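You operate a simulated robot arm through the tools that you are given. There is no shell and no other tool. Be economical: measure what you need, move in short steps, check, and stop when the job is done.

Carry out the task below with a simulated robot arm. There is one attempt and no reset: what you move stays moved.

TASK
Slide the red towel tray off the blue smear and set up the bag stand in it.
Fine: slide it towards the sink; white towel stacked on the teal one; stand upright in the tray, then the bag roll right down its peg. Set down upright: bag roll stand.

Only the result counts: the job must be done as asked and must still hold three seconds after the hand-in. Knocking over, shifting, dropping, spilling or breaking anything else fails it. Flat cloth is picked up by pressing the open fingertips on it (5 to 10 N) and closing them slowly along it; thin cloth reads only 2 to 8 mm in the jaws.

THE ROBOT
A 6-joint arm with a two-finger parallel gripper, fixed in place. Base frame: the origin is at the foot of the arm, x ahead of it, y to its left, z up; the work surface is at about z = 940. Lengths are in mm, angles in degrees, forces in N, time in s.
With the tool pointing down near the work surface it reaches from about 220 to 620 mm from the base axis. Its first joint turns from -66.0 to 66.0 degrees. Payload 2.7 kg.
Tool frame: the origin (TCP) lies between the finger pads and is the grasp point; the fingertips stand 23 mm ahead of it; z points along the fingers, y is the line along which they close. Largest opening 94 mm; finger width 38, thickness 10; the body of the gripper, 54 by 96 mm, starts 39 mm behind the TCP.
Orientation is that of the tool frame in the base frame, as a unit quaternion [x, y, z, w]. With the fingers straight down and closing along the base's y, the tool's x points along the base's -x, its y along +y and its z along -z.

THE INTERFACE
- The arm moves only by the tool servo_tool. Its argument "plan" is a list of rows, each a list of 2 entries, a list of its own where there are three numbers: the shift along the base's x, y, z in units of 250 mm (1.0 is 250 mm), then the turn, a rotation vector about the base's x, y, z in units of 60 degrees (1.0 is 60 degrees). In form: [[[tx, ty, tz], [ax, ay, az]], ...]. A call has 1 to 10 rows; each row is the pose to reach, as a shift and turn from the pose commanded when the call began. "jaw" is the opening, from 0 (shut) to 1 (fully open), set as the call begins (left out, the last holds). A call with a number of a shift or a turn outside -1 to 1 is refused whole. Rows are played at 5 a second. More than 50 mm and 8.6 degrees between two rows, or a gripper value outside its range, and nothing of the call is played. Where a pose cannot be reached the arm comes as near as it can. A force on the tool above 90 N (or 10 N above the force at the start of the call, whichever is more), or a blocked arm, ends the call early, and 0.2 s more pass. Each finger travels about 45 mm/s and halts on what it meets, pressing with about 20 N; the grip force reading is that of the motor and also rises with nothing between the fingers. The clock runs only during rows and for 0.2 s after the last one: add rows that repeat a pose to give the fingers time. It gives the time, the measured TCP pose, the force on the tool (base axes), the opening and the grip force at its end, in the units of the frame above (readings bear some noise), with the torque about the TCP (base axes, N m) and any sound that the robot's microphone picked up, and new pictures: "views" is both (left out), scene, wrist or none.
- Cameras (640 x 400 px; columns grow to the right, rows downward): "scene" is fixed at [87.5, -437.5, 1424.3]; the picture's right is [0.68, -0.73, 0.00], its down [-0.27, -0.25, -0.93] and it looks along [0.68, 0.64, -0.37] (base axes); focal length 294 px, centre (320, 200). "wrist" rides on the gripper at [86, 16, -75] in the tool frame; the picture's right is [-0.18, 0.98, 0.00], its down [-0.58, -0.11, -0.81] and it looks along [-0.79, -0.15, 0.59] (tool axes); focal length 243 px, centre (320, 200). There is no depth. A picture from a camera that has moved, and an enlarged one, comes with that camera's place and axes in the base frame and with its lens.
- inspect(camera, box): a new picture of the part [left, top, right, bottom] of that camera's present view, enlarged. The clock stands still meanwhile.
- close_job(): hands the job in; it is judged then, once.

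Work in short steps. Places have to be worked out from the pictures, the camera data and where the tool is seen: move nearer, look again, correct. Check each grasp and each placing, and mend what went wrong. You have 120 turns and 200 pictures in all, those below and enlarged ones among them. Open the gripper and draw the arm clear of the work before you hand the job in, unless the task says otherwise; then end with one line.

The tools are called after "Call:" by a JSON object that holds its "api" and its "payload". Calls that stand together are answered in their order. servo_tool: Moves the arm, as the interface text tells. Its arguments: {"type":"object","properties":{"plan":{"type":"array","items":{"type":"array"}},"jaw":{"type":"number"},"views":{"type":"string","enum":["both","scene","wrist","none"]}},"required":["plan"]} The other tools are called the same way: inspect (camera, box) takes an enlarged picture of a part of a camera's view; close_job () hands the job in.

At the start:

```text
t: 0.0
ee_pos: [382.0, -68.6, 1278.2]
ee_rot: [-0.001, 1.0, 0.001, 0.002]
contact_force: [-0.1, 0.1, 0.5]
torque: [-0.03, 0.02, 0.0]
width: 93.7
grip_force: 0.0
```

scene: 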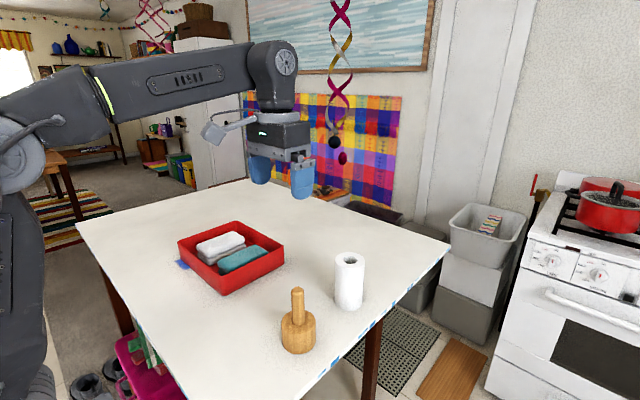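
wrist: 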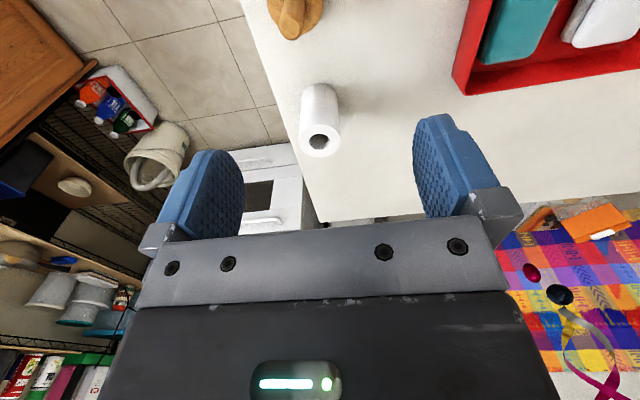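

I'll first look closer at the work area in the scene view and the wrist view.

Call:
{"api": "inspect", "payload": {"camera": "scene", "box": [160, 200, 400, 360]}}

Call:
{"api": "inspect", "payload": {"camera": "scene", "box": [0, 0, 320, 200]}}

Call:
{"api": "inspect", "payload": {"camera": "wrist", "box": [0, 0, 320, 400]}}

```text
2.50 times, centred on (280, 280) of scene
camera zoom: at [87.5, -437.5, 1424.3], right [0.68, -0.73, 0.0], down [-0.27, -0.25, -0.93], along [0.68, 0.64, -0.37], focal length 736 px, centre (420, 0)
```

zoom: 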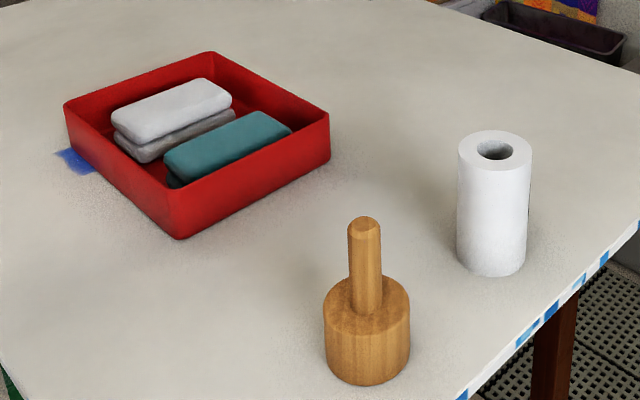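

```text
2.00 times, centred on (160, 100) of scene
camera zoom: at [87.5, -437.5, 1424.3], right [0.68, -0.73, 0.0], down [-0.27, -0.25, -0.93], along [0.68, 0.64, -0.37], focal length 589 px, centre (640, 400)
```

zoom: 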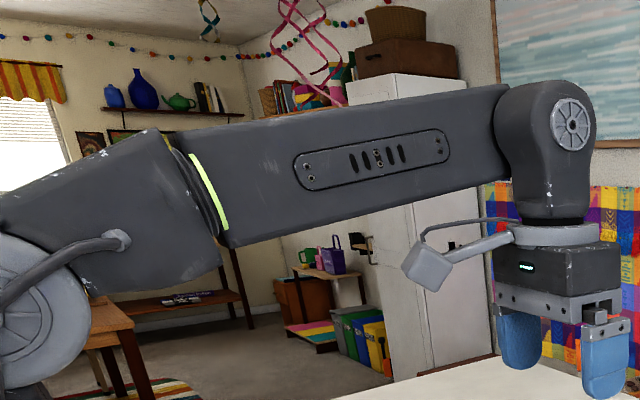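

```text
1.00 times, centred on (160, 200) of wrist (not enlarged: the box is as wide or as high as the picture)
camera zoom: at [297.0, -53.2, 1353.0], right [0.18, 0.98, 0.0], down [0.58, -0.11, 0.81], along [0.79, -0.15, -0.59], focal length 243 px, centre (480, 200)
```

zoom: 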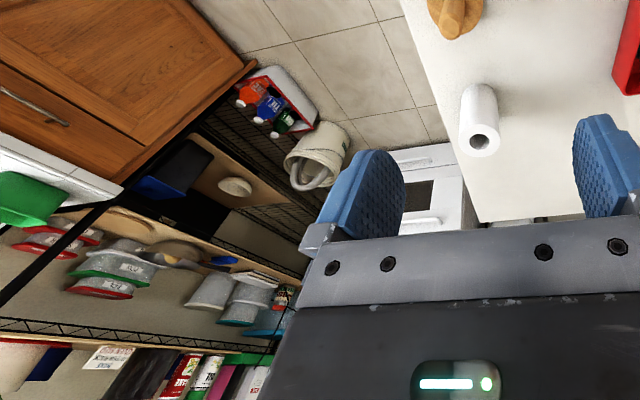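

The tray spans roughly x 352–535, y 130–375, with the smear at about (343, 348). The stand is near (385,-98) and the roll near (544,-97). I need to find the sink, so I'll turn the wrist camera towards -y.

Call:
{"api": "servo_tool", "payload": {"plan": [[[0, 0, 0], [0, 0, -0.125]], [[0, 0, 0], [0, 0, -0.25]], [[0, 0, 0], [0, 0, -0.375]], [[0, 0, 0], [0, 0, -0.5]], [[0, 0, 0], [0, 0, -0.625]], [[0, 0, 0], [0, 0, -0.75]], [[0, 0, 0], [0, 0, -0.875]], [[0, 0, 0], [0, 0, -1.0]], [[0, 0, 0], [0, 0, -1.0]]], "views": "both"}}

```text
t: 2.0
ee_pos: [382.1, -68.5, 1277.8]
ee_rot: [0.5, 0.866, 0.0, 0.002]
contact_force: [-0.1, -0.1, -0.5]
torque: [0.04, 0.05, -0.01]
width: 93.7
grip_force: 0.1
camera wrist: at [354.5, 14.6, 1353.2], right [0.94, 0.33, 0.0], down [0.19, -0.56, 0.81], along [0.27, -0.76, -0.59], focal length 243 px, centre (320, 200)
```

scene: 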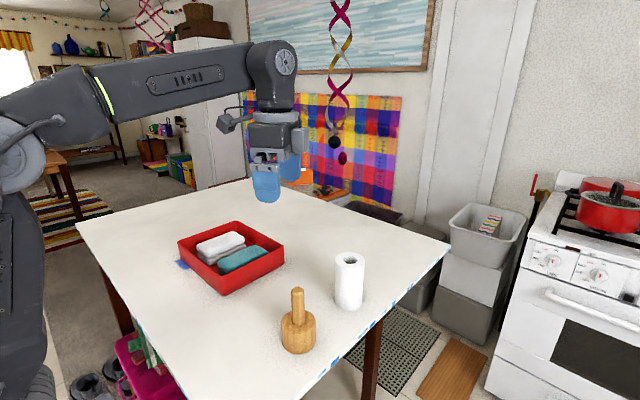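
wrist: 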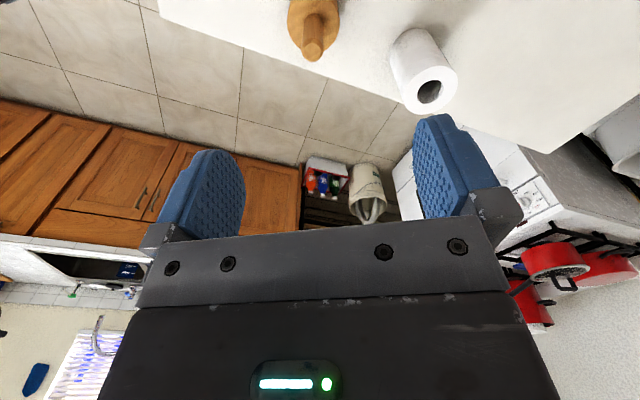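

The sink shows at lower left of this wrist view, on the counter in the -y direction (about (-330,-1450)). So the tray has to slide along -y. I'll turn back and move over the tray to measure it.

Call:
{"api": "servo_tool", "payload": {"plan": [[[-0.04, 0.125, 0], [0, 0, 0.125]], [[-0.08, 0.25, 0], [0, 0, 0.25]], [[-0.12, 0.375, 0], [0, 0, 0.375]], [[-0.16, 0.5, 0], [0, 0, 0.5]], [[-0.2, 0.625, 0], [0, 0, 0.625]], [[-0.24, 0.75, 0], [0, 0, 0.75]], [[-0.28, 0.875, 0], [0, 0, 0.875]], [[-0.32, 1.0, 0], [0, 0, 1.0]], [[-0.32, 1.0, 0], [0, 0, 1.0]]], "views": "both"}}

```text
t: 4.0
ee_pos: [301.1, 181.8, 1278.4]
ee_rot: [-0.002, 1.0, 0.002, 0.001]
contact_force: [0.2, -0.6, 0.4]
torque: [0.04, 0.0, 0.01]
width: 94.1
grip_force: 0.1
camera wrist: at [216.4, 196.9, 1352.6], right [0.18, 0.98, 0.0], down [0.58, -0.11, 0.81], along [0.79, -0.14, -0.59], focal length 243 px, centre (320, 200)
```

scene: 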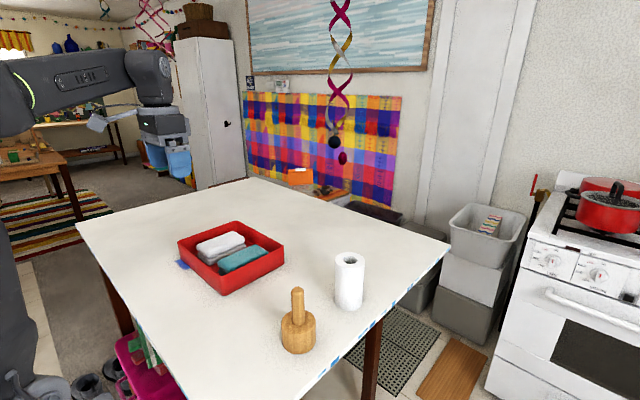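
wrist: 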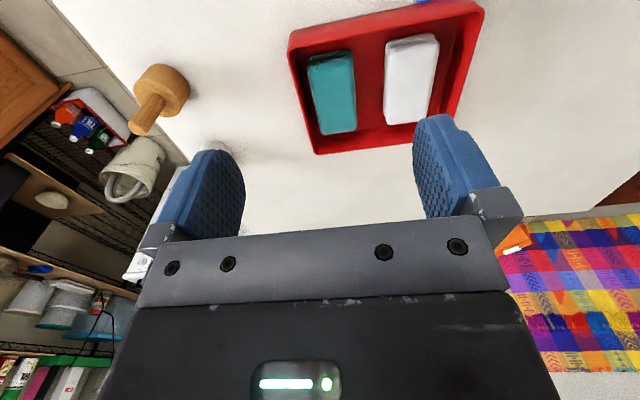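

Call:
{"api": "inspect", "payload": {"camera": "wrist", "box": [270, 0, 510, 160]}}

```text
2.50 times, centred on (390, 80) of wrist
camera zoom: at [216.4, 196.9, 1352.6], right [0.18, 0.98, 0.0], down [0.58, -0.11, 0.81], along [0.79, -0.14, -0.59], focal length 606 px, centre (145, 500)
```

zoom: 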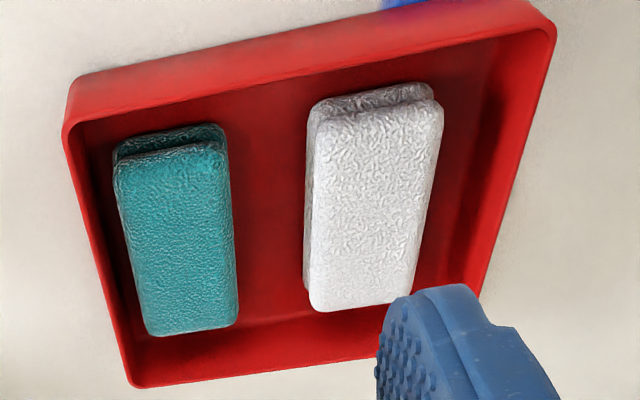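

From both views, the tray rim spans x 348–540, y 132–373 at z≈1000. Teal is centred at about (443,182) and white at about (441,298), each roughly 125×65 mm. I'll straddle the tray's +y wall with partly opened jaws and check that from above before going down.

Call:
{"api": "servo_tool", "payload": {"plan": [[[0.07, 0.09, -0.09], [0, 0, 0]], [[0.14, 0.19, -0.18], [0, 0, 0]], [[0.21, 0.28, -0.27], [0, 0, 0]], [[0.28, 0.376, -0.36], [0, 0, 0]], [[0.36, 0.47, -0.45], [0, 0, 0]], [[0.43, 0.56, -0.54], [0, 0, 0]], [[0.5, 0.66, -0.62], [0, 0, 0]], [[0.572, 0.752, -0.712], [0, 0, 0]], [[0.572, 0.752, -0.712], [0, 0, 0]]], "jaw": 0.36, "views": "both"}}

```text
t: 6.0
ee_pos: [447.7, 367.8, 1098.7]
ee_rot: [0.0, 1.0, 0.001, 0.002]
contact_force: [-0.2, -0.5, -0.1]
torque: [0.01, 0.02, -0.02]
width: 33.5
grip_force: 0.0
camera wrist: at [361.9, 384.0, 1173.5], right [0.18, 0.98, 0.0], down [0.58, -0.11, 0.81], along [0.79, -0.15, -0.59], focal length 243 px, centre (320, 200)
```

scene: 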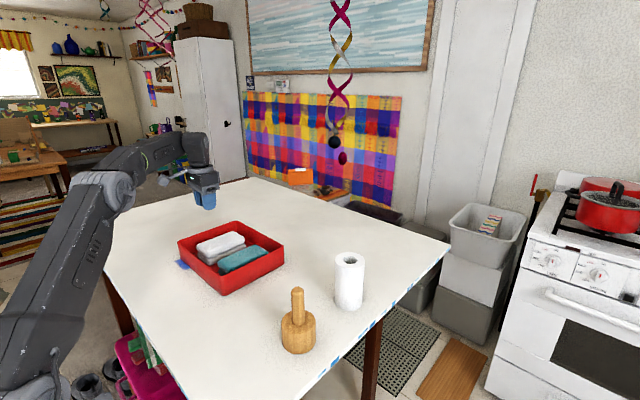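
wrist: 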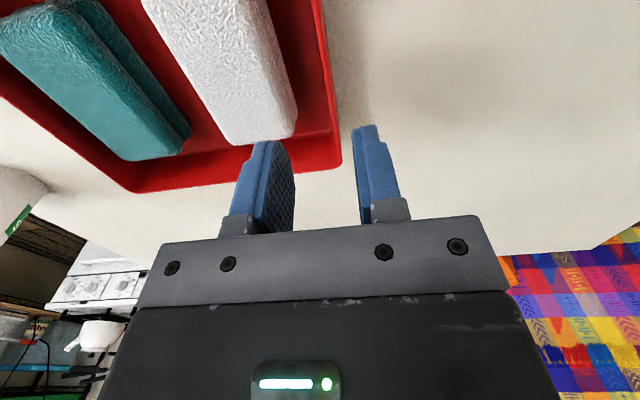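

The rim's +y wall measures y≈368–373, and the white towel's edge is at about 336. I'll descend straddling the wall to TCP z≈985.

Call:
{"api": "servo_tool", "payload": {"plan": [[[-0.012, 0.012, -0.1], [0, 0, 0]], [[-0.012, 0.012, -0.2], [0, 0, 0]], [[-0.012, 0.012, -0.27], [0, 0, 0]], [[-0.012, 0.012, -0.34], [0, 0, 0]], [[-0.012, 0.012, -0.4], [0, 0, 0]], [[-0.012, 0.012, -0.455], [0, 0, 0]], [[-0.012, 0.012, -0.455], [0, 0, 0]]], "views": "both"}}

```text
t: 7.6
ee_pos: [442.5, 371.1, 986.5]
ee_rot: [-0.001, 1.0, 0.0, 0.001]
contact_force: [0.3, -0.1, -0.1]
torque: [-0.03, 0.01, 0.03]
width: 33.7
grip_force: 0.1
camera wrist: at [358.1, 387.3, 1060.7], right [0.18, 0.98, 0.0], down [0.58, -0.11, 0.81], along [0.79, -0.15, -0.59], focal length 243 px, centre (320, 200)
```

scene: 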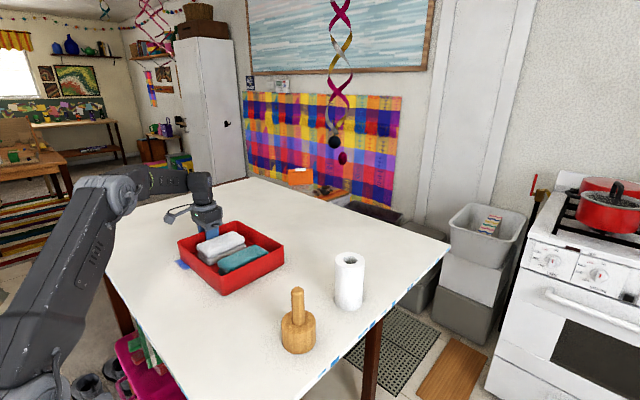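
wrist: 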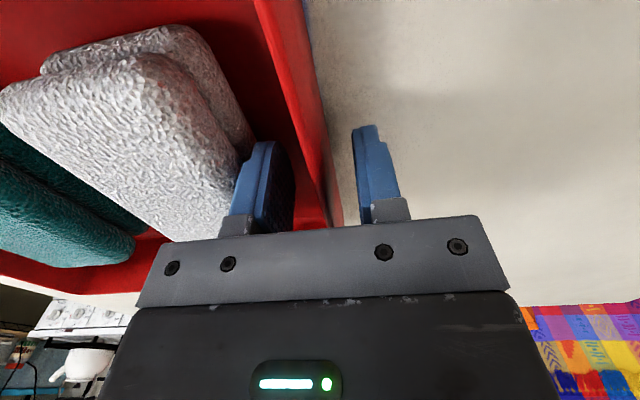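

The wall is between the fingers, so I'll close on it.

Call:
{"api": "servo_tool", "payload": {"plan": [[[0, 0, 0], [0, 0, 0]], [[0, 0, 0], [0, 0, 0]], [[0, 0, 0], [0, 0, 0]], [[0, 0, 0], [0, 0, 0]], [[0, 0, 0], [0, 0, 0]]], "jaw": 0, "views": "wrist"}}

```text
t: 8.8
ee_pos: [444.4, 371.9, 987.0]
ee_rot: [-0.001, 1.0, 0.001, 0.001]
contact_force: [-0.3, 0.6, 0.1]
torque: [-0.18, -0.12, -0.05]
width: 4.1
grip_force: 20.3
camera wrist: at [358.0, 387.4, 1061.1], right [0.18, 0.98, 0.0], down [0.58, -0.11, 0.81], along [0.79, -0.15, -0.59], focal length 243 px, centre (320, 200)
```

wrist: 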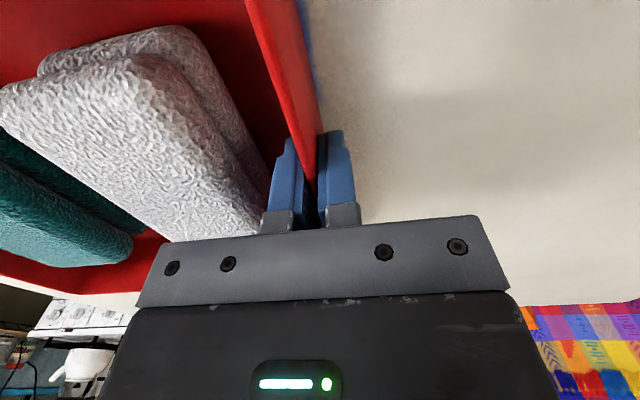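

The jaws hold the wall at 4 mm with 20 N grip. I'll slide gently 80 mm along -y and check.

Call:
{"api": "servo_tool", "payload": {"plan": [[[0, -0.02, 0], [0, 0, 0]], [[0, -0.05, 0], [0, 0, 0]], [[0, -0.085, 0], [0, 0, 0]], [[0, -0.12, 0], [0, 0, 0]], [[0, -0.16, 0], [0, 0, 0]], [[0, -0.2, 0], [0, 0, 0]], [[0, -0.24, 0], [0, 0, 0]], [[0, -0.28, 0], [0, 0, 0]], [[0, -0.31, 0], [0, 0, 0]], [[0, -0.32, 0], [0, 0, 0]]], "views": "both"}}

```text
t: 11.0
ee_pos: [443.4, 291.5, 985.6]
ee_rot: [-0.001, 1.0, 0.001, 0.002]
contact_force: [0.4, 2.6, 2.3]
torque: [-0.35, 0.66, -0.11]
width: 3.5
grip_force: 20.1
camera wrist: at [357.2, 308.2, 1061.0], right [0.18, 0.98, 0.0], down [0.58, -0.11, 0.81], along [0.79, -0.15, -0.59], focal length 243 px, centre (320, 200)
```

scene: 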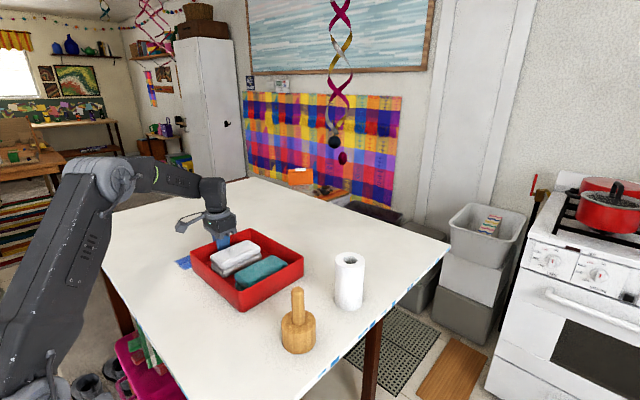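
wrist: 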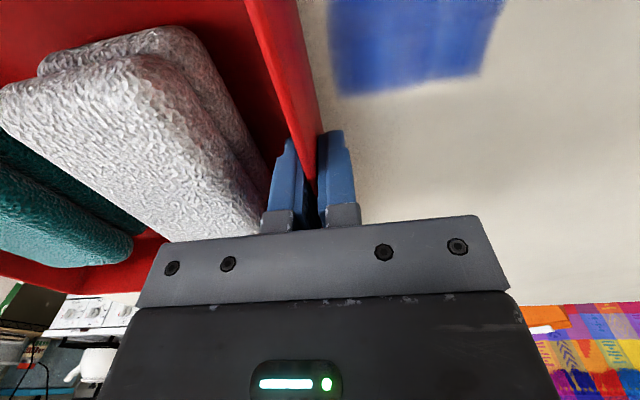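

The tray moved cleanly and the smear's near edge is already just clear of it. I'll slide another 40 mm for margin, which still leaves about 75 mm to the stand.

Call:
{"api": "servo_tool", "payload": {"plan": [[[0, -0.02, 0], [0, 0, 0]], [[0, -0.05, 0], [0, 0, 0]], [[0, -0.085, 0], [0, 0, 0]], [[0, -0.12, 0], [0, 0, 0]], [[0, -0.15, 0], [0, 0, 0]], [[0, -0.16, 0], [0, 0, 0]], [[0, -0.16, 0], [0, 0, 0]]], "views": "wrist"}}

Call:
{"api": "servo_tool", "payload": {"plan": [[[0, 0, 0], [0, 0, 0]], [[0, 0, 0], [0, 0, 0]], [[0, 0, 0], [0, 0, 0]], [[0, 0, 0], [0, 0, 0]]], "jaw": 0.36, "views": "wrist"}}

```text
t: 12.6
ee_pos: [441.5, 251.7, 986.7]
ee_rot: [-0.001, 1.0, 0.001, 0.001]
contact_force: [-0.2, 1.5, 0.2]
torque: [-0.13, -0.29, 0.19]
width: 3.8
grip_force: 19.8
camera wrist: at [356.6, 268.0, 1061.2], right [0.18, 0.98, 0.0], down [0.58, -0.11, 0.81], along [0.79, -0.15, -0.59], focal length 243 px, centre (320, 200)
```

wrist: 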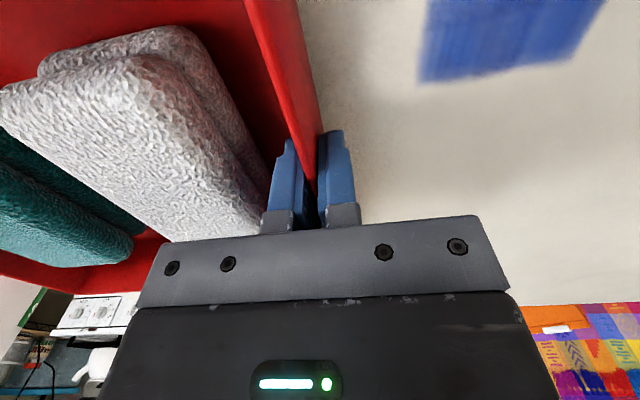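

```text
t: 13.6
ee_pos: [442.8, 252.5, 986.3]
ee_rot: [-0.001, 1.0, 0.001, 0.002]
contact_force: [-0.2, -0.4, -0.3]
torque: [0.05, 0.02, -0.01]
width: 33.8
grip_force: 0.1
camera wrist: at [356.6, 268.1, 1061.1], right [0.18, 0.98, 0.0], down [0.58, -0.11, 0.81], along [0.79, -0.15, -0.59], focal length 243 px, centre (320, 200)
```

wrist: 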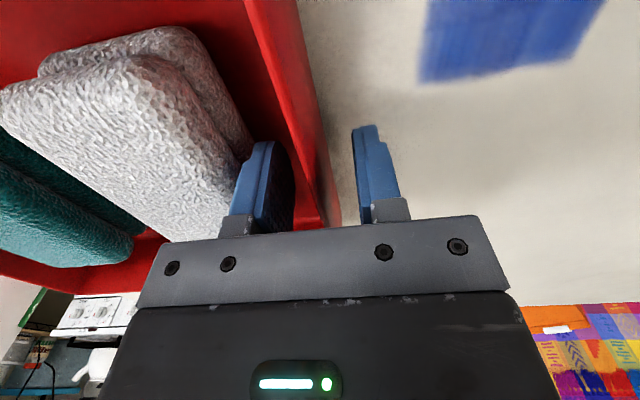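

The tray is off the smear and now spans y 13–253. I'll rise and back off to measure the towels' positions again.

Call:
{"api": "servo_tool", "payload": {"plan": [[[0, 0, 0.15], [0, 0, 0]], [[0, 0, 0.3], [0, 0, 0]], [[-0.08, -0.06, 0.45], [0, 0, 0]], [[-0.18, -0.14, 0.58], [0, 0, 0]], [[-0.28, -0.22, 0.68], [0, 0, 0]], [[-0.38, -0.3, 0.76], [0, 0, 0]], [[-0.48, -0.38, 0.84], [0, 0, 0]], [[-0.52, -0.42, 0.9], [0, 0, 0]], [[-0.52, -0.42, 0.9], [0, 0, 0]]], "jaw": 1, "views": "wrist"}}

Call:
{"api": "inspect", "payload": {"camera": "wrist", "box": [220, 0, 460, 150]}}

Call:
{"api": "inspect", "payload": {"camera": "scene", "box": [170, 200, 410, 360]}}

```text
t: 15.6
ee_pos: [310.9, 149.8, 1213.1]
ee_rot: [0.0, 1.0, 0.0, 0.001]
contact_force: [0.0, 0.2, 0.1]
torque: [0.0, 0.0, -0.01]
width: 93.9
grip_force: 0.1
camera wrist: at [226.0, 165.6, 1287.7], right [0.18, 0.98, 0.0], down [0.58, -0.11, 0.81], along [0.79, -0.15, -0.59], focal length 243 px, centre (320, 200)
```

wrist: 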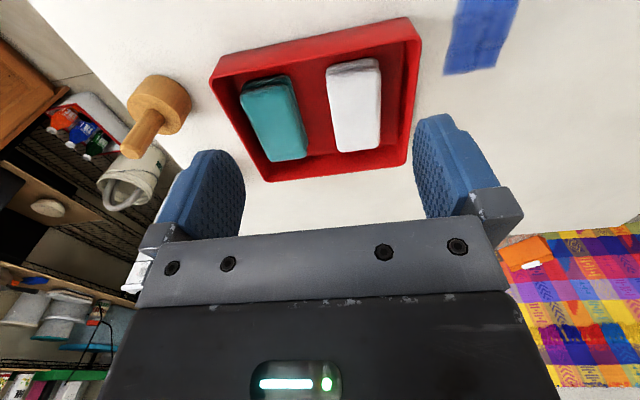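

```text
2.67 times, centred on (340, 75) of wrist
camera zoom: at [226.0, 165.6, 1287.7], right [0.18, 0.98, 0.0], down [0.58, -0.11, 0.81], along [0.79, -0.15, -0.59], focal length 647 px, centre (267, 533)
```

zoom: 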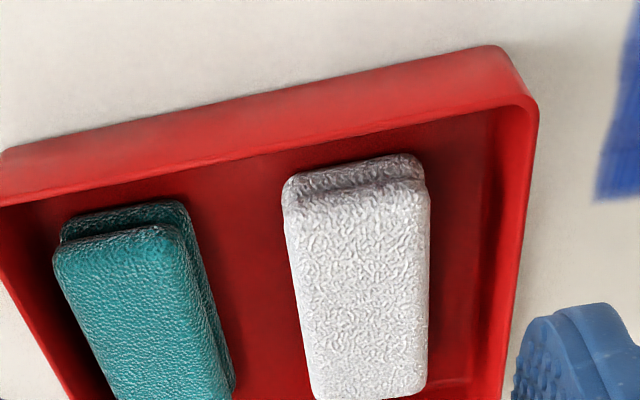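

```text
2.50 times, centred on (290, 280) of scene
camera zoom: at [87.5, -437.5, 1424.3], right [0.68, -0.73, 0.0], down [-0.27, -0.25, -0.93], along [0.68, 0.64, -0.37], focal length 736 px, centre (395, 0)
```

zoom: 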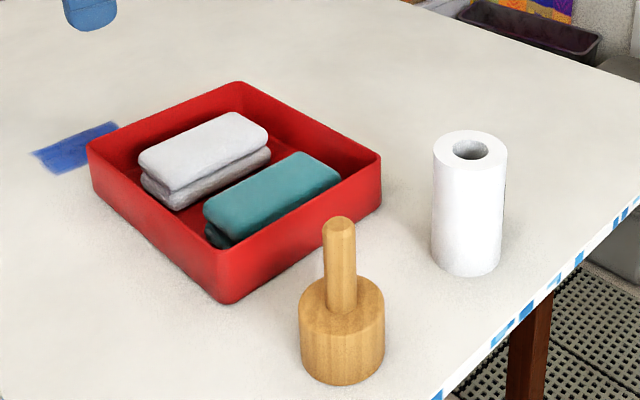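

White towel spans y≈145–211 and is centred at (441,178), with its top at about 982. Teal is centred at (443,61). I'll go over the white towel and descend around it with open jaws.

Call:
{"api": "servo_tool", "payload": {"plan": [[[0.13, 0.03, -0.1], [0, 0, 0]], [[0.26, 0.06, -0.2], [0, 0, 0]], [[0.39, 0.09, -0.32], [0, 0, 0]], [[0.48, 0.114, -0.45], [0, 0, 0]], [[0.52, 0.114, -0.58], [0, 0, 0]], [[0.52, 0.114, -0.68], [0, 0, 0]], [[0.52, 0.114, -0.74], [0, 0, 0]], [[0.52, 0.114, -0.74], [0, 0, 0]]], "jaw": 1, "views": "both"}}

```text
t: 17.4
ee_pos: [440.9, 174.4, 1026.0]
ee_rot: [-0.001, 1.0, 0.0, 0.002]
contact_force: [-0.7, 0.2, 0.5]
torque: [0.0, 0.02, -0.02]
width: 94.1
grip_force: 0.1
camera wrist: at [356.2, 191.5, 1101.4], right [0.18, 0.98, 0.0], down [0.58, -0.11, 0.81], along [0.79, -0.15, -0.59], focal length 243 px, centre (320, 200)
```

scene: 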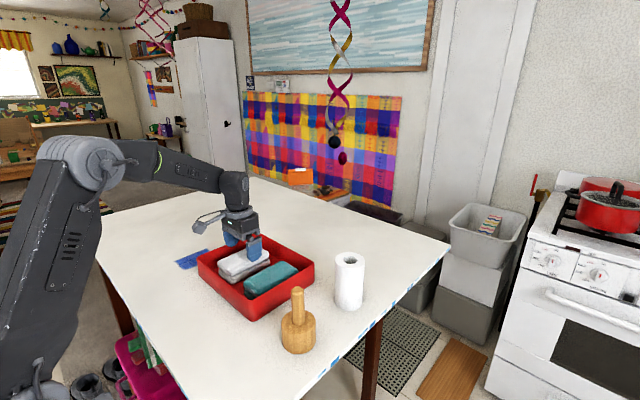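
wrist: 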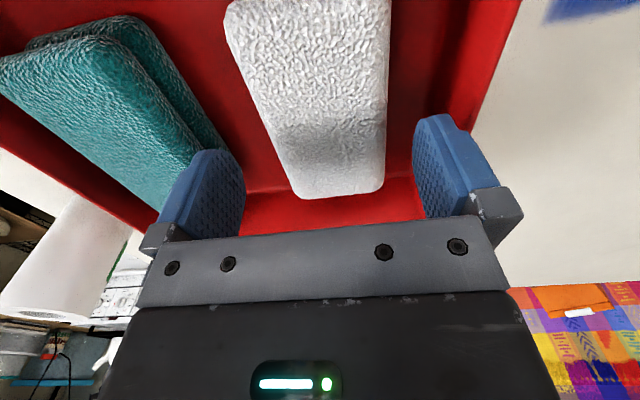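

The jaws are well aligned over the white towel. I'll descend to TCP≈979 and close slowly.

Call:
{"api": "servo_tool", "payload": {"plan": [[[0, 0.006, -0.05], [0, 0, 0]], [[0, 0.006, -0.1], [0, 0, 0]], [[0, 0.006, -0.15], [0, 0, 0]], [[0, 0.006, -0.188], [0, 0, 0]], [[0, 0.006, -0.188], [0, 0, 0]]], "jaw": 1, "views": "none"}}

Call:
{"api": "servo_tool", "payload": {"plan": [[[0, 0, 0], [0, 0, 0]], [[0, 0, 0], [0, 0, 0]], [[0, 0, 0], [0, 0, 0]], [[0, 0, 0], [0, 0, 0]], [[0, 0, 0], [0, 0, 0]], [[0, 0, 0], [0, 0, 0]]], "jaw": 0.5, "views": "both"}}

```text
t: 18.6
ee_pos: [440.9, 178.3, 978.7]
ee_rot: [-0.001, 1.0, 0.0, 0.002]
contact_force: [-0.6, -0.1, -0.7]
torque: [-0.01, 0.0, 0.01]
width: 94.1
grip_force: 0.0
```

```text
t: 20.0
ee_pos: [441.5, 178.0, 980.4]
ee_rot: [0.0, 1.0, 0.001, 0.0]
contact_force: [-0.9, 0.5, 0.6]
torque: [0.0, 0.02, 0.02]
width: 71.2
grip_force: 19.9
camera wrist: at [356.1, 193.7, 1054.8], right [0.18, 0.98, 0.0], down [0.58, -0.11, 0.81], along [0.79, -0.15, -0.59], focal length 243 px, centre (320, 200)
```

scene: 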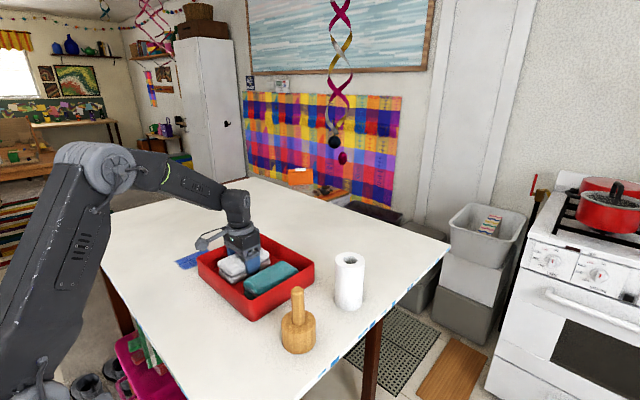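
wrist: 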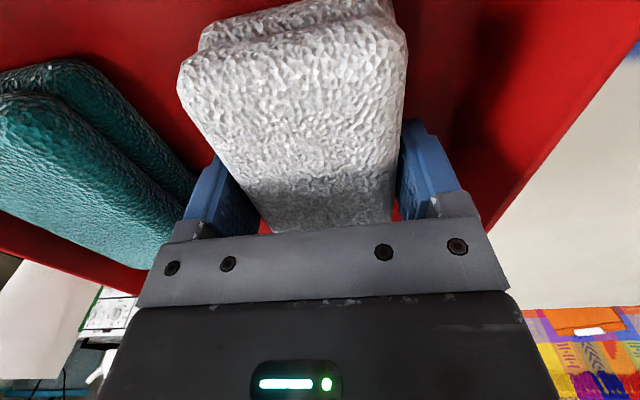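

The towel is gripped at 71 mm and feels firm. I'll lift it 70 mm.

Call:
{"api": "servo_tool", "payload": {"plan": [[[0, 0, 0.04], [0, 0, 0]], [[0, 0, 0.1], [0, 0, 0]], [[0, 0, 0.18], [0, 0, 0]], [[0, 0, 0.25], [0, 0, 0]], [[0, 0, 0.28], [0, 0, 0]], [[0, 0, 0.28], [0, 0, 0]]], "views": "both"}}

Call:
{"api": "inspect", "payload": {"camera": "scene", "box": [180, 200, 340, 320]}}

```text
t: 21.4
ee_pos: [443.0, 176.1, 1050.3]
ee_rot: [0.0, 1.0, 0.001, 0.002]
contact_force: [1.0, 0.1, -1.8]
torque: [-0.03, -0.02, -0.01]
width: 71.3
grip_force: 20.2
camera wrist: at [357.3, 193.3, 1124.6], right [0.18, 0.98, 0.0], down [0.58, -0.11, 0.81], along [0.79, -0.15, -0.59], focal length 243 px, centre (320, 200)
```

scene: 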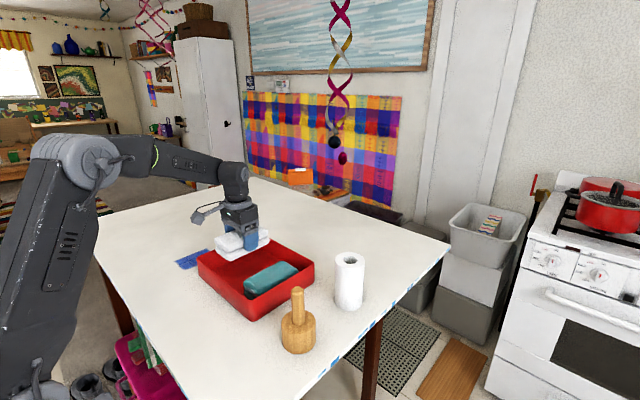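
wrist: 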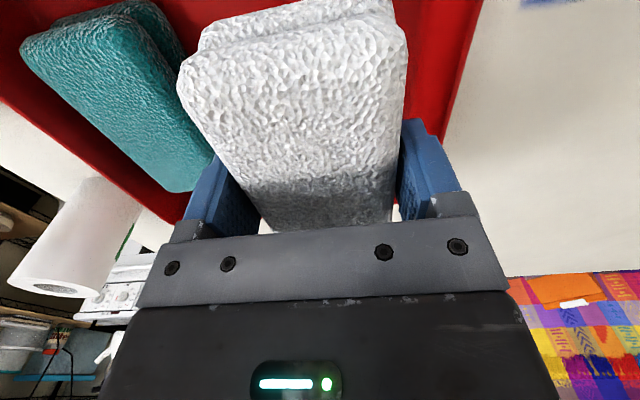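

```text
3.33 times, centred on (260, 260) of scene
camera zoom: at [87.5, -437.5, 1424.3], right [0.68, -0.73, 0.0], down [-0.27, -0.25, -0.93], along [0.68, 0.64, -0.37], focal length 981 px, centre (520, 0)
```

zoom: 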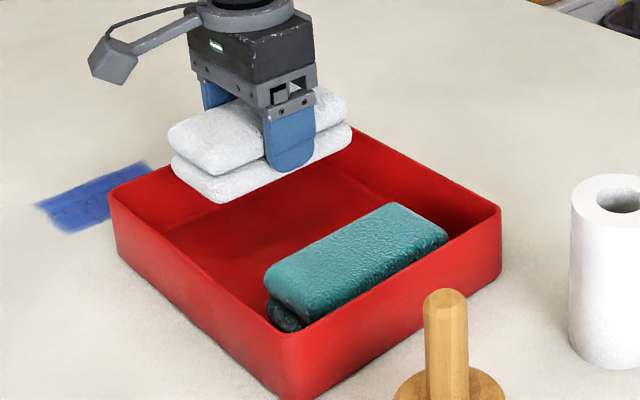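

The white towel came up whole. I'll carry it over the teal one, to y≈68 so the finger stays clear of the tray wall.

Call:
{"api": "servo_tool", "payload": {"plan": [[[0, -0.06, 0], [0, 0, 0]], [[0, -0.14, 0], [0, 0, 0]], [[0.004, -0.23, 0], [0, 0, 0]], [[0.006, -0.32, 0], [0, 0, 0]], [[0.008, -0.4, 0], [0, 0, 0]], [[0.008, -0.442, 0], [0, 0, 0]], [[0.008, -0.442, -0.04], [0, 0, 0]], [[0.008, -0.442, -0.08], [0, 0, 0]], [[0.008, -0.442, -0.08], [0, 0, 0]]], "views": "both"}}

Call:
{"api": "inspect", "payload": {"camera": "scene", "box": [190, 200, 350, 320]}}

```text
t: 23.4
ee_pos: [444.1, 66.4, 1028.5]
ee_rot: [-0.001, 1.0, 0.002, 0.001]
contact_force: [-0.6, 0.0, -1.4]
torque: [0.02, 0.01, -0.01]
width: 71.8
grip_force: 20.2
camera wrist: at [358.9, 82.2, 1103.5], right [0.18, 0.98, 0.0], down [0.58, -0.11, 0.81], along [0.79, -0.15, -0.59], focal length 243 px, centre (320, 200)
```

scene: 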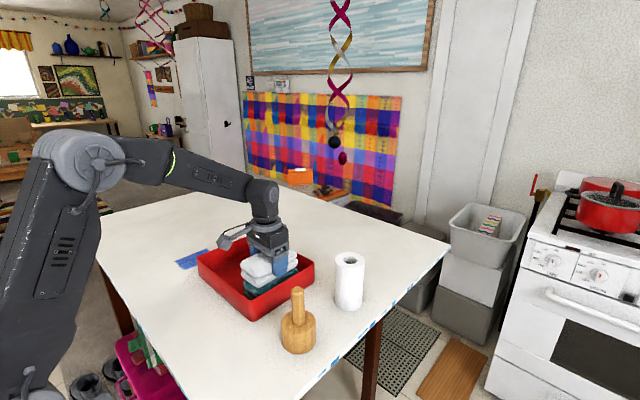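
wrist: 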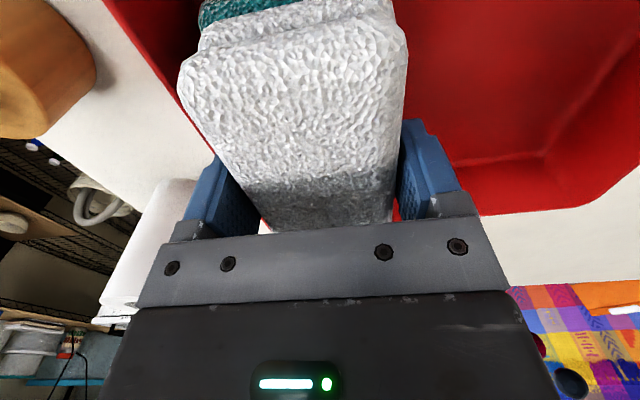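

```text
3.33 times, centred on (270, 260) of scene
camera zoom: at [87.5, -437.5, 1424.3], right [0.68, -0.73, 0.0], down [-0.27, -0.25, -0.93], along [0.68, 0.64, -0.37], focal length 981 px, centre (487, 0)
```

zoom: 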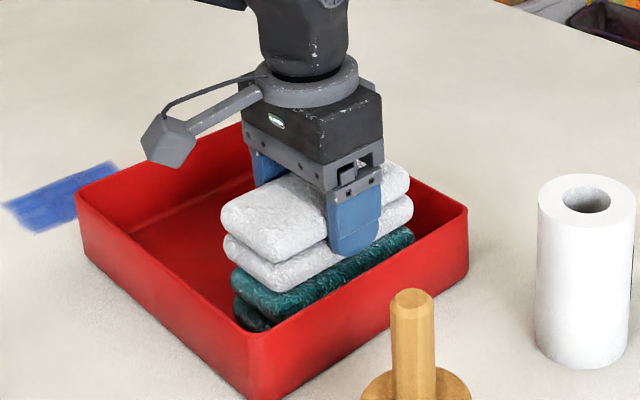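

White is squarely over teal with a small gap. I'll lower in small steps and watch the force.

Call:
{"api": "servo_tool", "payload": {"plan": [[[0, 0, -0.012], [0, 0, 0]], [[0, 0, -0.024], [0, 0, 0]], [[0, 0, -0.032], [0, 0, 0]], [[0, 0, -0.032], [0, 0, 0]]], "views": "none"}}

Call:
{"api": "servo_tool", "payload": {"plan": [[[0, 0, -0.008], [0, 0, 0]], [[0, 0, -0.014], [0, 0, 0]], [[0, 0, -0.014], [0, 0, 0]]], "views": "scene"}}

```text
t: 24.4
ee_pos: [445.0, 66.3, 1022.7]
ee_rot: [-0.001, 1.0, 0.002, 0.006]
contact_force: [3.2, 2.1, 22.4]
torque: [0.07, -0.15, 0.02]
width: 71.6
grip_force: 19.7
```

```text
t: 25.2
ee_pos: [445.1, 65.9, 1017.8]
ee_rot: [0.0, 1.0, 0.001, 0.002]
contact_force: [1.8, -4.5, 21.8]
torque: [-0.17, -0.07, -0.04]
width: 72.0
grip_force: 19.6
```

scene: 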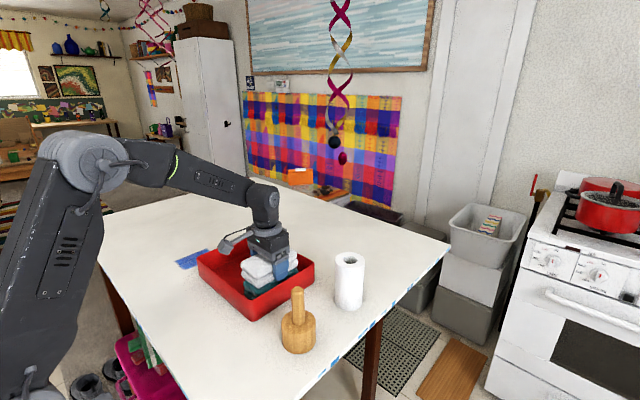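

It's in contact at 22 N, so I'll ease up slightly and open the jaws just enough.

Call:
{"api": "servo_tool", "payload": {"plan": [[[0, 0, 0.006], [0, 0, 0]], [[0, 0, 0.01], [0, 0, 0]]], "views": "none"}}

Call:
{"api": "servo_tool", "payload": {"plan": [[[0, 0, 0], [0, 0, 0]], [[0, 0, 0], [0, 0, 0]], [[0, 0, 0], [0, 0, 0]]], "jaw": 0.82, "views": "wrist"}}

```text
t: 25.8
ee_pos: [442.9, 66.2, 1017.9]
ee_rot: [-0.001, 1.0, 0.001, 0.0]
contact_force: [3.2, -0.8, 5.8]
torque: [-0.04, -0.54, -0.1]
width: 71.7
grip_force: 19.8
```

```text
t: 26.6
ee_pos: [443.6, 67.4, 1020.0]
ee_rot: [0.0, 1.0, 0.001, 0.001]
contact_force: [-0.7, 0.6, 0.5]
torque: [0.03, -0.01, 0.0]
width: 77.1
grip_force: 0.0
camera wrist: at [358.5, 82.7, 1093.8], right [0.18, 0.98, 0.0], down [0.58, -0.11, 0.81], along [0.79, -0.15, -0.59], focal length 243 px, centre (320, 200)
```

wrist: 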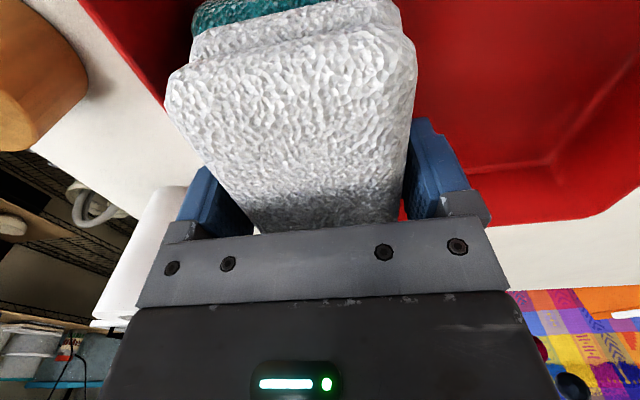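

Released. I'll rise straight up, then back off to inspect the stack and see the stand.

Call:
{"api": "servo_tool", "payload": {"plan": [[[0, 0, 0.06], [0, 0, 0]], [[0, 0, 0.16], [0, 0, 0]], [[0, 0, 0.3], [0, 0, 0]], [[-0.08, -0.08, 0.43], [0, 0, 0]], [[-0.18, -0.18, 0.56], [0, 0, 0]], [[-0.28, -0.28, 0.66], [0, 0, 0]], [[-0.38, -0.38, 0.72], [0, 0, 0]], [[-0.48, -0.44, 0.76], [0, 0, 0]], [[-0.48, -0.44, 0.76], [0, 0, 0]]], "views": "wrist"}}

Call:
{"api": "inspect", "payload": {"camera": "scene", "box": [190, 210, 390, 360]}}

```text
t: 28.6
ee_pos: [323.3, -45.3, 1209.0]
ee_rot: [-0.001, 1.0, 0.002, 0.0]
contact_force: [-0.2, 0.5, 0.0]
torque: [0.01, -0.02, -0.02]
width: 76.9
grip_force: 0.0
camera wrist: at [238.2, -29.2, 1283.8], right [0.18, 0.98, 0.0], down [0.58, -0.11, 0.81], along [0.79, -0.15, -0.59], focal length 243 px, centre (320, 200)
```

wrist: 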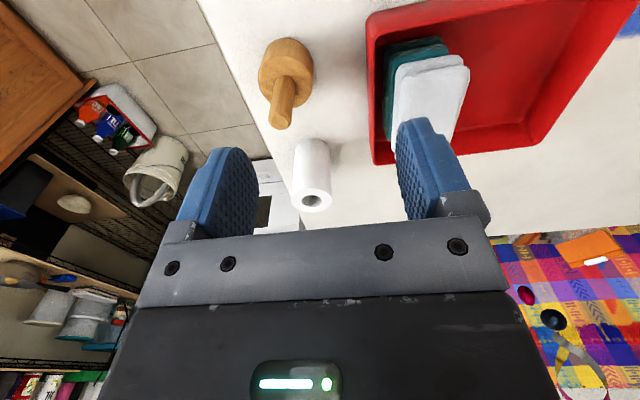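

```text
2.67 times, centred on (290, 285) of scene
camera zoom: at [87.5, -437.5, 1424.3], right [0.68, -0.73, 0.0], down [-0.27, -0.25, -0.93], along [0.68, 0.64, -0.37], focal length 785 px, centre (400, -27)
```

zoom: 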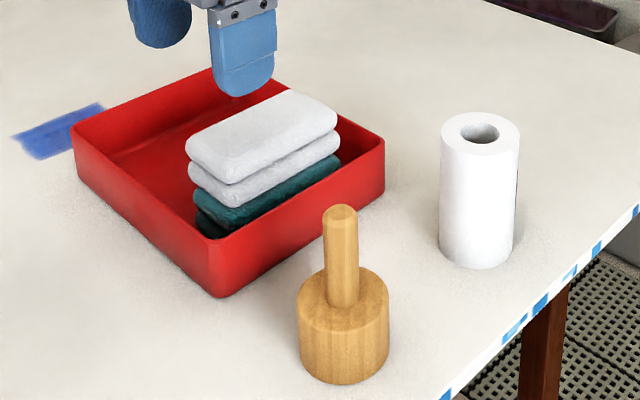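

The stack looks good. Next I'll measure the stand and the roll.

Call:
{"api": "inspect", "payload": {"camera": "wrist", "box": [230, 20, 390, 220]}}

```text
2.00 times, centred on (310, 120) of wrist
camera zoom: at [238.2, -29.2, 1283.8], right [0.18, 0.98, 0.0], down [0.58, -0.11, 0.81], along [0.79, -0.15, -0.59], focal length 485 px, centre (340, 360)
```

zoom: 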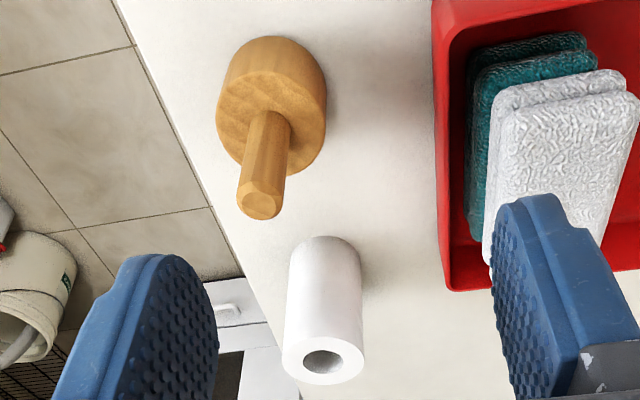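

The stand is at about (383,-100), with a base ~69 mm across, ~52 mm high, and a peg ~23 mm across with its top at z≈1072. The roll is at about (543,-100), ~68 mm across, with its top at z≈1057 and a hole of ~32 mm. I'll go above the peg.

Call:
{"api": "servo_tool", "payload": {"plan": [[[0.08, -0.07, -0.06], [0, 0, 0]], [[0.16, -0.15, -0.14], [0, 0, 0]], [[0.24, -0.219, -0.24], [0, 0, 0]], [[0.24, -0.219, -0.35], [0, 0, 0]], [[0.24, -0.219, -0.38], [0, 0, 0]], [[0.24, -0.219, -0.38], [0, 0, 0]]], "jaw": 0.7, "views": "both"}}

Call:
{"api": "inspect", "payload": {"camera": "scene", "box": [220, 200, 380, 360]}}

```text
t: 30.0
ee_pos: [384.2, -99.8, 1113.6]
ee_rot: [-0.001, 1.0, 0.001, 0.002]
contact_force: [0.1, 0.3, 0.0]
torque: [-0.03, 0.01, -0.02]
width: 65.8
grip_force: 0.0
camera wrist: at [298.6, -83.6, 1188.4], right [0.18, 0.98, 0.0], down [0.58, -0.11, 0.81], along [0.79, -0.15, -0.59], focal length 243 px, centre (320, 200)
```

scene: 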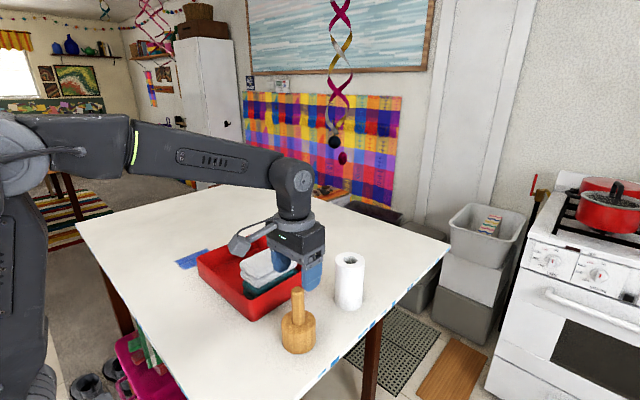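
wrist: 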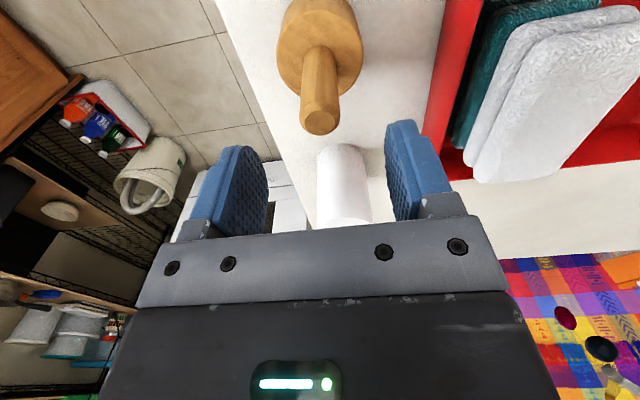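

```text
2.50 times, centred on (300, 280) of scene
camera zoom: at [87.5, -437.5, 1424.3], right [0.68, -0.73, 0.0], down [-0.27, -0.25, -0.93], along [0.68, 0.64, -0.37], focal length 736 px, centre (370, 0)
```

zoom: 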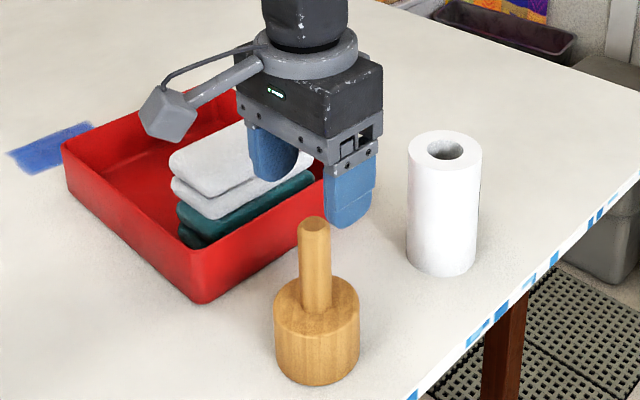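

Both cameras put the peg at about (381,-100) with the fingers straddling it. I'll descend to TCP≈1050 and close.

Call:
{"api": "servo_tool", "payload": {"plan": [[[-0.01, 0, -0.06], [0, 0, 0]], [[-0.01, 0, -0.13], [0, 0, 0]], [[-0.01, 0, -0.2], [0, 0, 0]], [[-0.01, 0, -0.255], [0, 0, 0]], [[-0.01, 0, -0.255], [0, 0, 0]]], "views": "scene"}}

Call:
{"api": "servo_tool", "payload": {"plan": [[[0, 0, 0], [0, 0, 0]], [[0, 0, 0], [0, 0, 0]], [[0, 0, 0], [0, 0, 0]], [[0, 0, 0], [0, 0, 0]], [[0, 0, 0], [0, 0, 0]]], "jaw": 0.05, "views": "both"}}

```text
t: 31.2
ee_pos: [382.1, -100.1, 1050.1]
ee_rot: [-0.001, 1.0, 0.0, 0.002]
contact_force: [-0.3, 0.0, 0.1]
torque: [0.03, -0.02, -0.01]
width: 65.9
grip_force: 0.1
```

scene: 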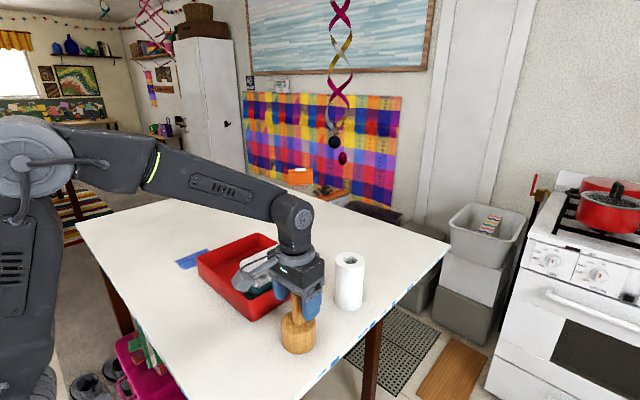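

```text
t: 32.4
ee_pos: [382.0, -99.2, 1051.7]
ee_rot: [-0.001, 1.0, 0.001, 0.001]
contact_force: [-0.4, -0.7, 0.1]
torque: [-0.12, -0.01, 0.0]
width: 24.7
grip_force: 19.5
camera wrist: at [297.0, -83.8, 1125.1], right [0.18, 0.98, 0.0], down [0.58, -0.11, 0.81], along [0.79, -0.15, -0.59], focal length 243 px, centre (320, 200)
```

scene: 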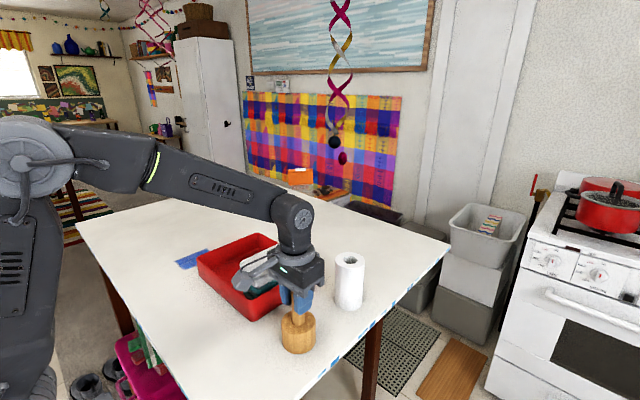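
wrist: 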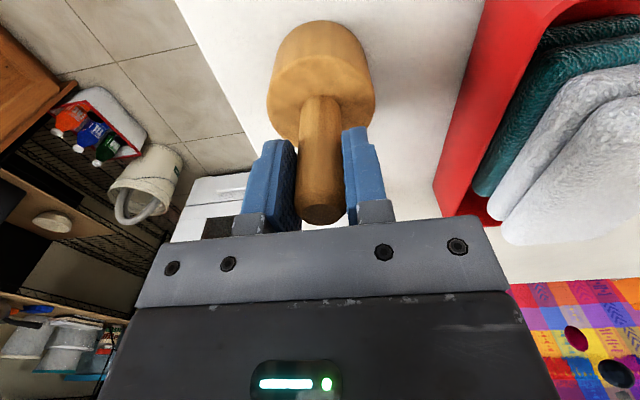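

The peg is held at 24.7 mm. I'll lift 120 mm, high enough to clear the towel stack, and check the weight.

Call:
{"api": "servo_tool", "payload": {"plan": [[[0, 0, 0.03], [0, 0, 0]], [[0, 0, 0.09], [0, 0, 0]], [[0, 0, 0.18], [0, 0, 0]], [[0, 0, 0.28], [0, 0, 0]], [[0, 0, 0.38], [0, 0, 0]], [[0, 0, 0.45], [0, 0, 0]], [[0, 0, 0.48], [0, 0, 0]], [[0, 0, 0.48], [0, 0, 0]]], "views": "scene"}}

Call:
{"api": "servo_tool", "payload": {"plan": [[[0.02, 0.06, 0], [0, 0, 0]], [[0.05, 0.16, 0], [0, 0, 0]], [[0.08, 0.28, 0], [0, 0, 0]], [[0.11, 0.4, 0], [0, 0, 0]], [[0.14, 0.52, 0], [0, 0, 0]], [[0.17, 0.64, 0], [0, 0, 0]], [[0.2, 0.76, 0], [0, 0, 0]], [[0.22, 0.87, 0], [0, 0, 0]], [[0.24, 0.95, 0], [0, 0, 0]], [[0.248, 1.0, 0], [0, 0, 0]]], "views": "none"}}

Call:
{"api": "servo_tool", "payload": {"plan": [[[0, 0.05, 0], [0, 0, 0]], [[0, 0.1, 0], [0, 0, 0]], [[0, 0.104, 0], [0, 0, 0]], [[0, 0.104, -0.06], [0, 0, 0]], [[0, 0.104, -0.14], [0, 0, 0]], [[0, 0.104, -0.2], [0, 0, 0]], [[0, 0.104, -0.2], [0, 0, 0]]], "views": "both"}}

```text
t: 34.2
ee_pos: [381.2, -99.2, 1170.2]
ee_rot: [-0.001, 1.0, 0.001, 0.001]
contact_force: [-0.4, -0.4, -0.8]
torque: [0.01, 0.0, 0.01]
width: 24.6
grip_force: 19.8
```

scene: 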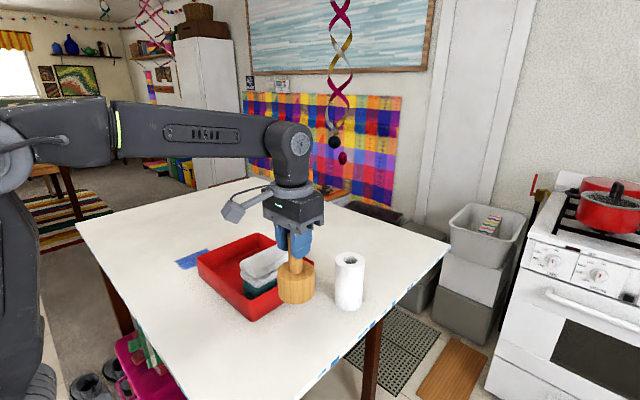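

```text
t: 36.4
ee_pos: [443.3, 151.0, 1171.7]
ee_rot: [-0.001, 1.0, 0.001, 0.001]
contact_force: [0.0, -0.6, -1.2]
torque: [0.0, 0.04, -0.02]
width: 24.7
grip_force: 19.3
```

```text
t: 38.0
ee_pos: [443.4, 174.9, 1122.4]
ee_rot: [-0.001, 1.0, 0.001, 0.002]
contact_force: [0.9, -0.4, -1.0]
torque: [0.01, -0.02, 0.0]
width: 24.4
grip_force: 19.8
camera wrist: at [357.9, 192.5, 1197.9], right [0.18, 0.98, 0.0], down [0.58, -0.11, 0.81], along [0.79, -0.15, -0.59], focal length 243 px, centre (320, 200)
```

scene: 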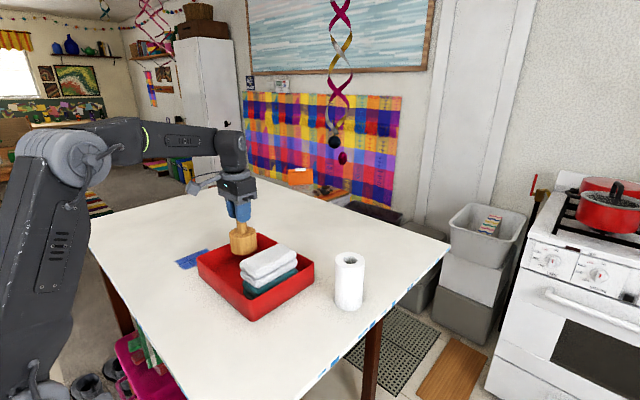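
wrist: 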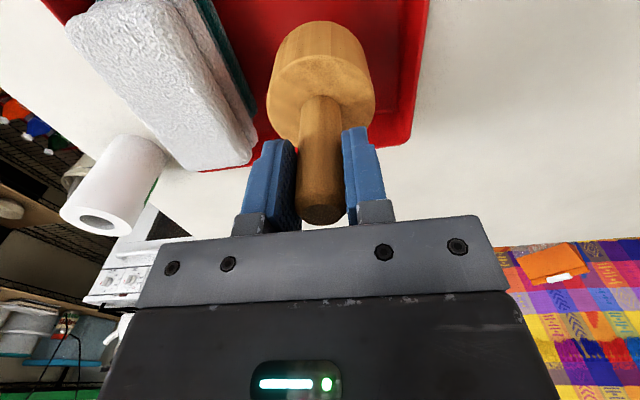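

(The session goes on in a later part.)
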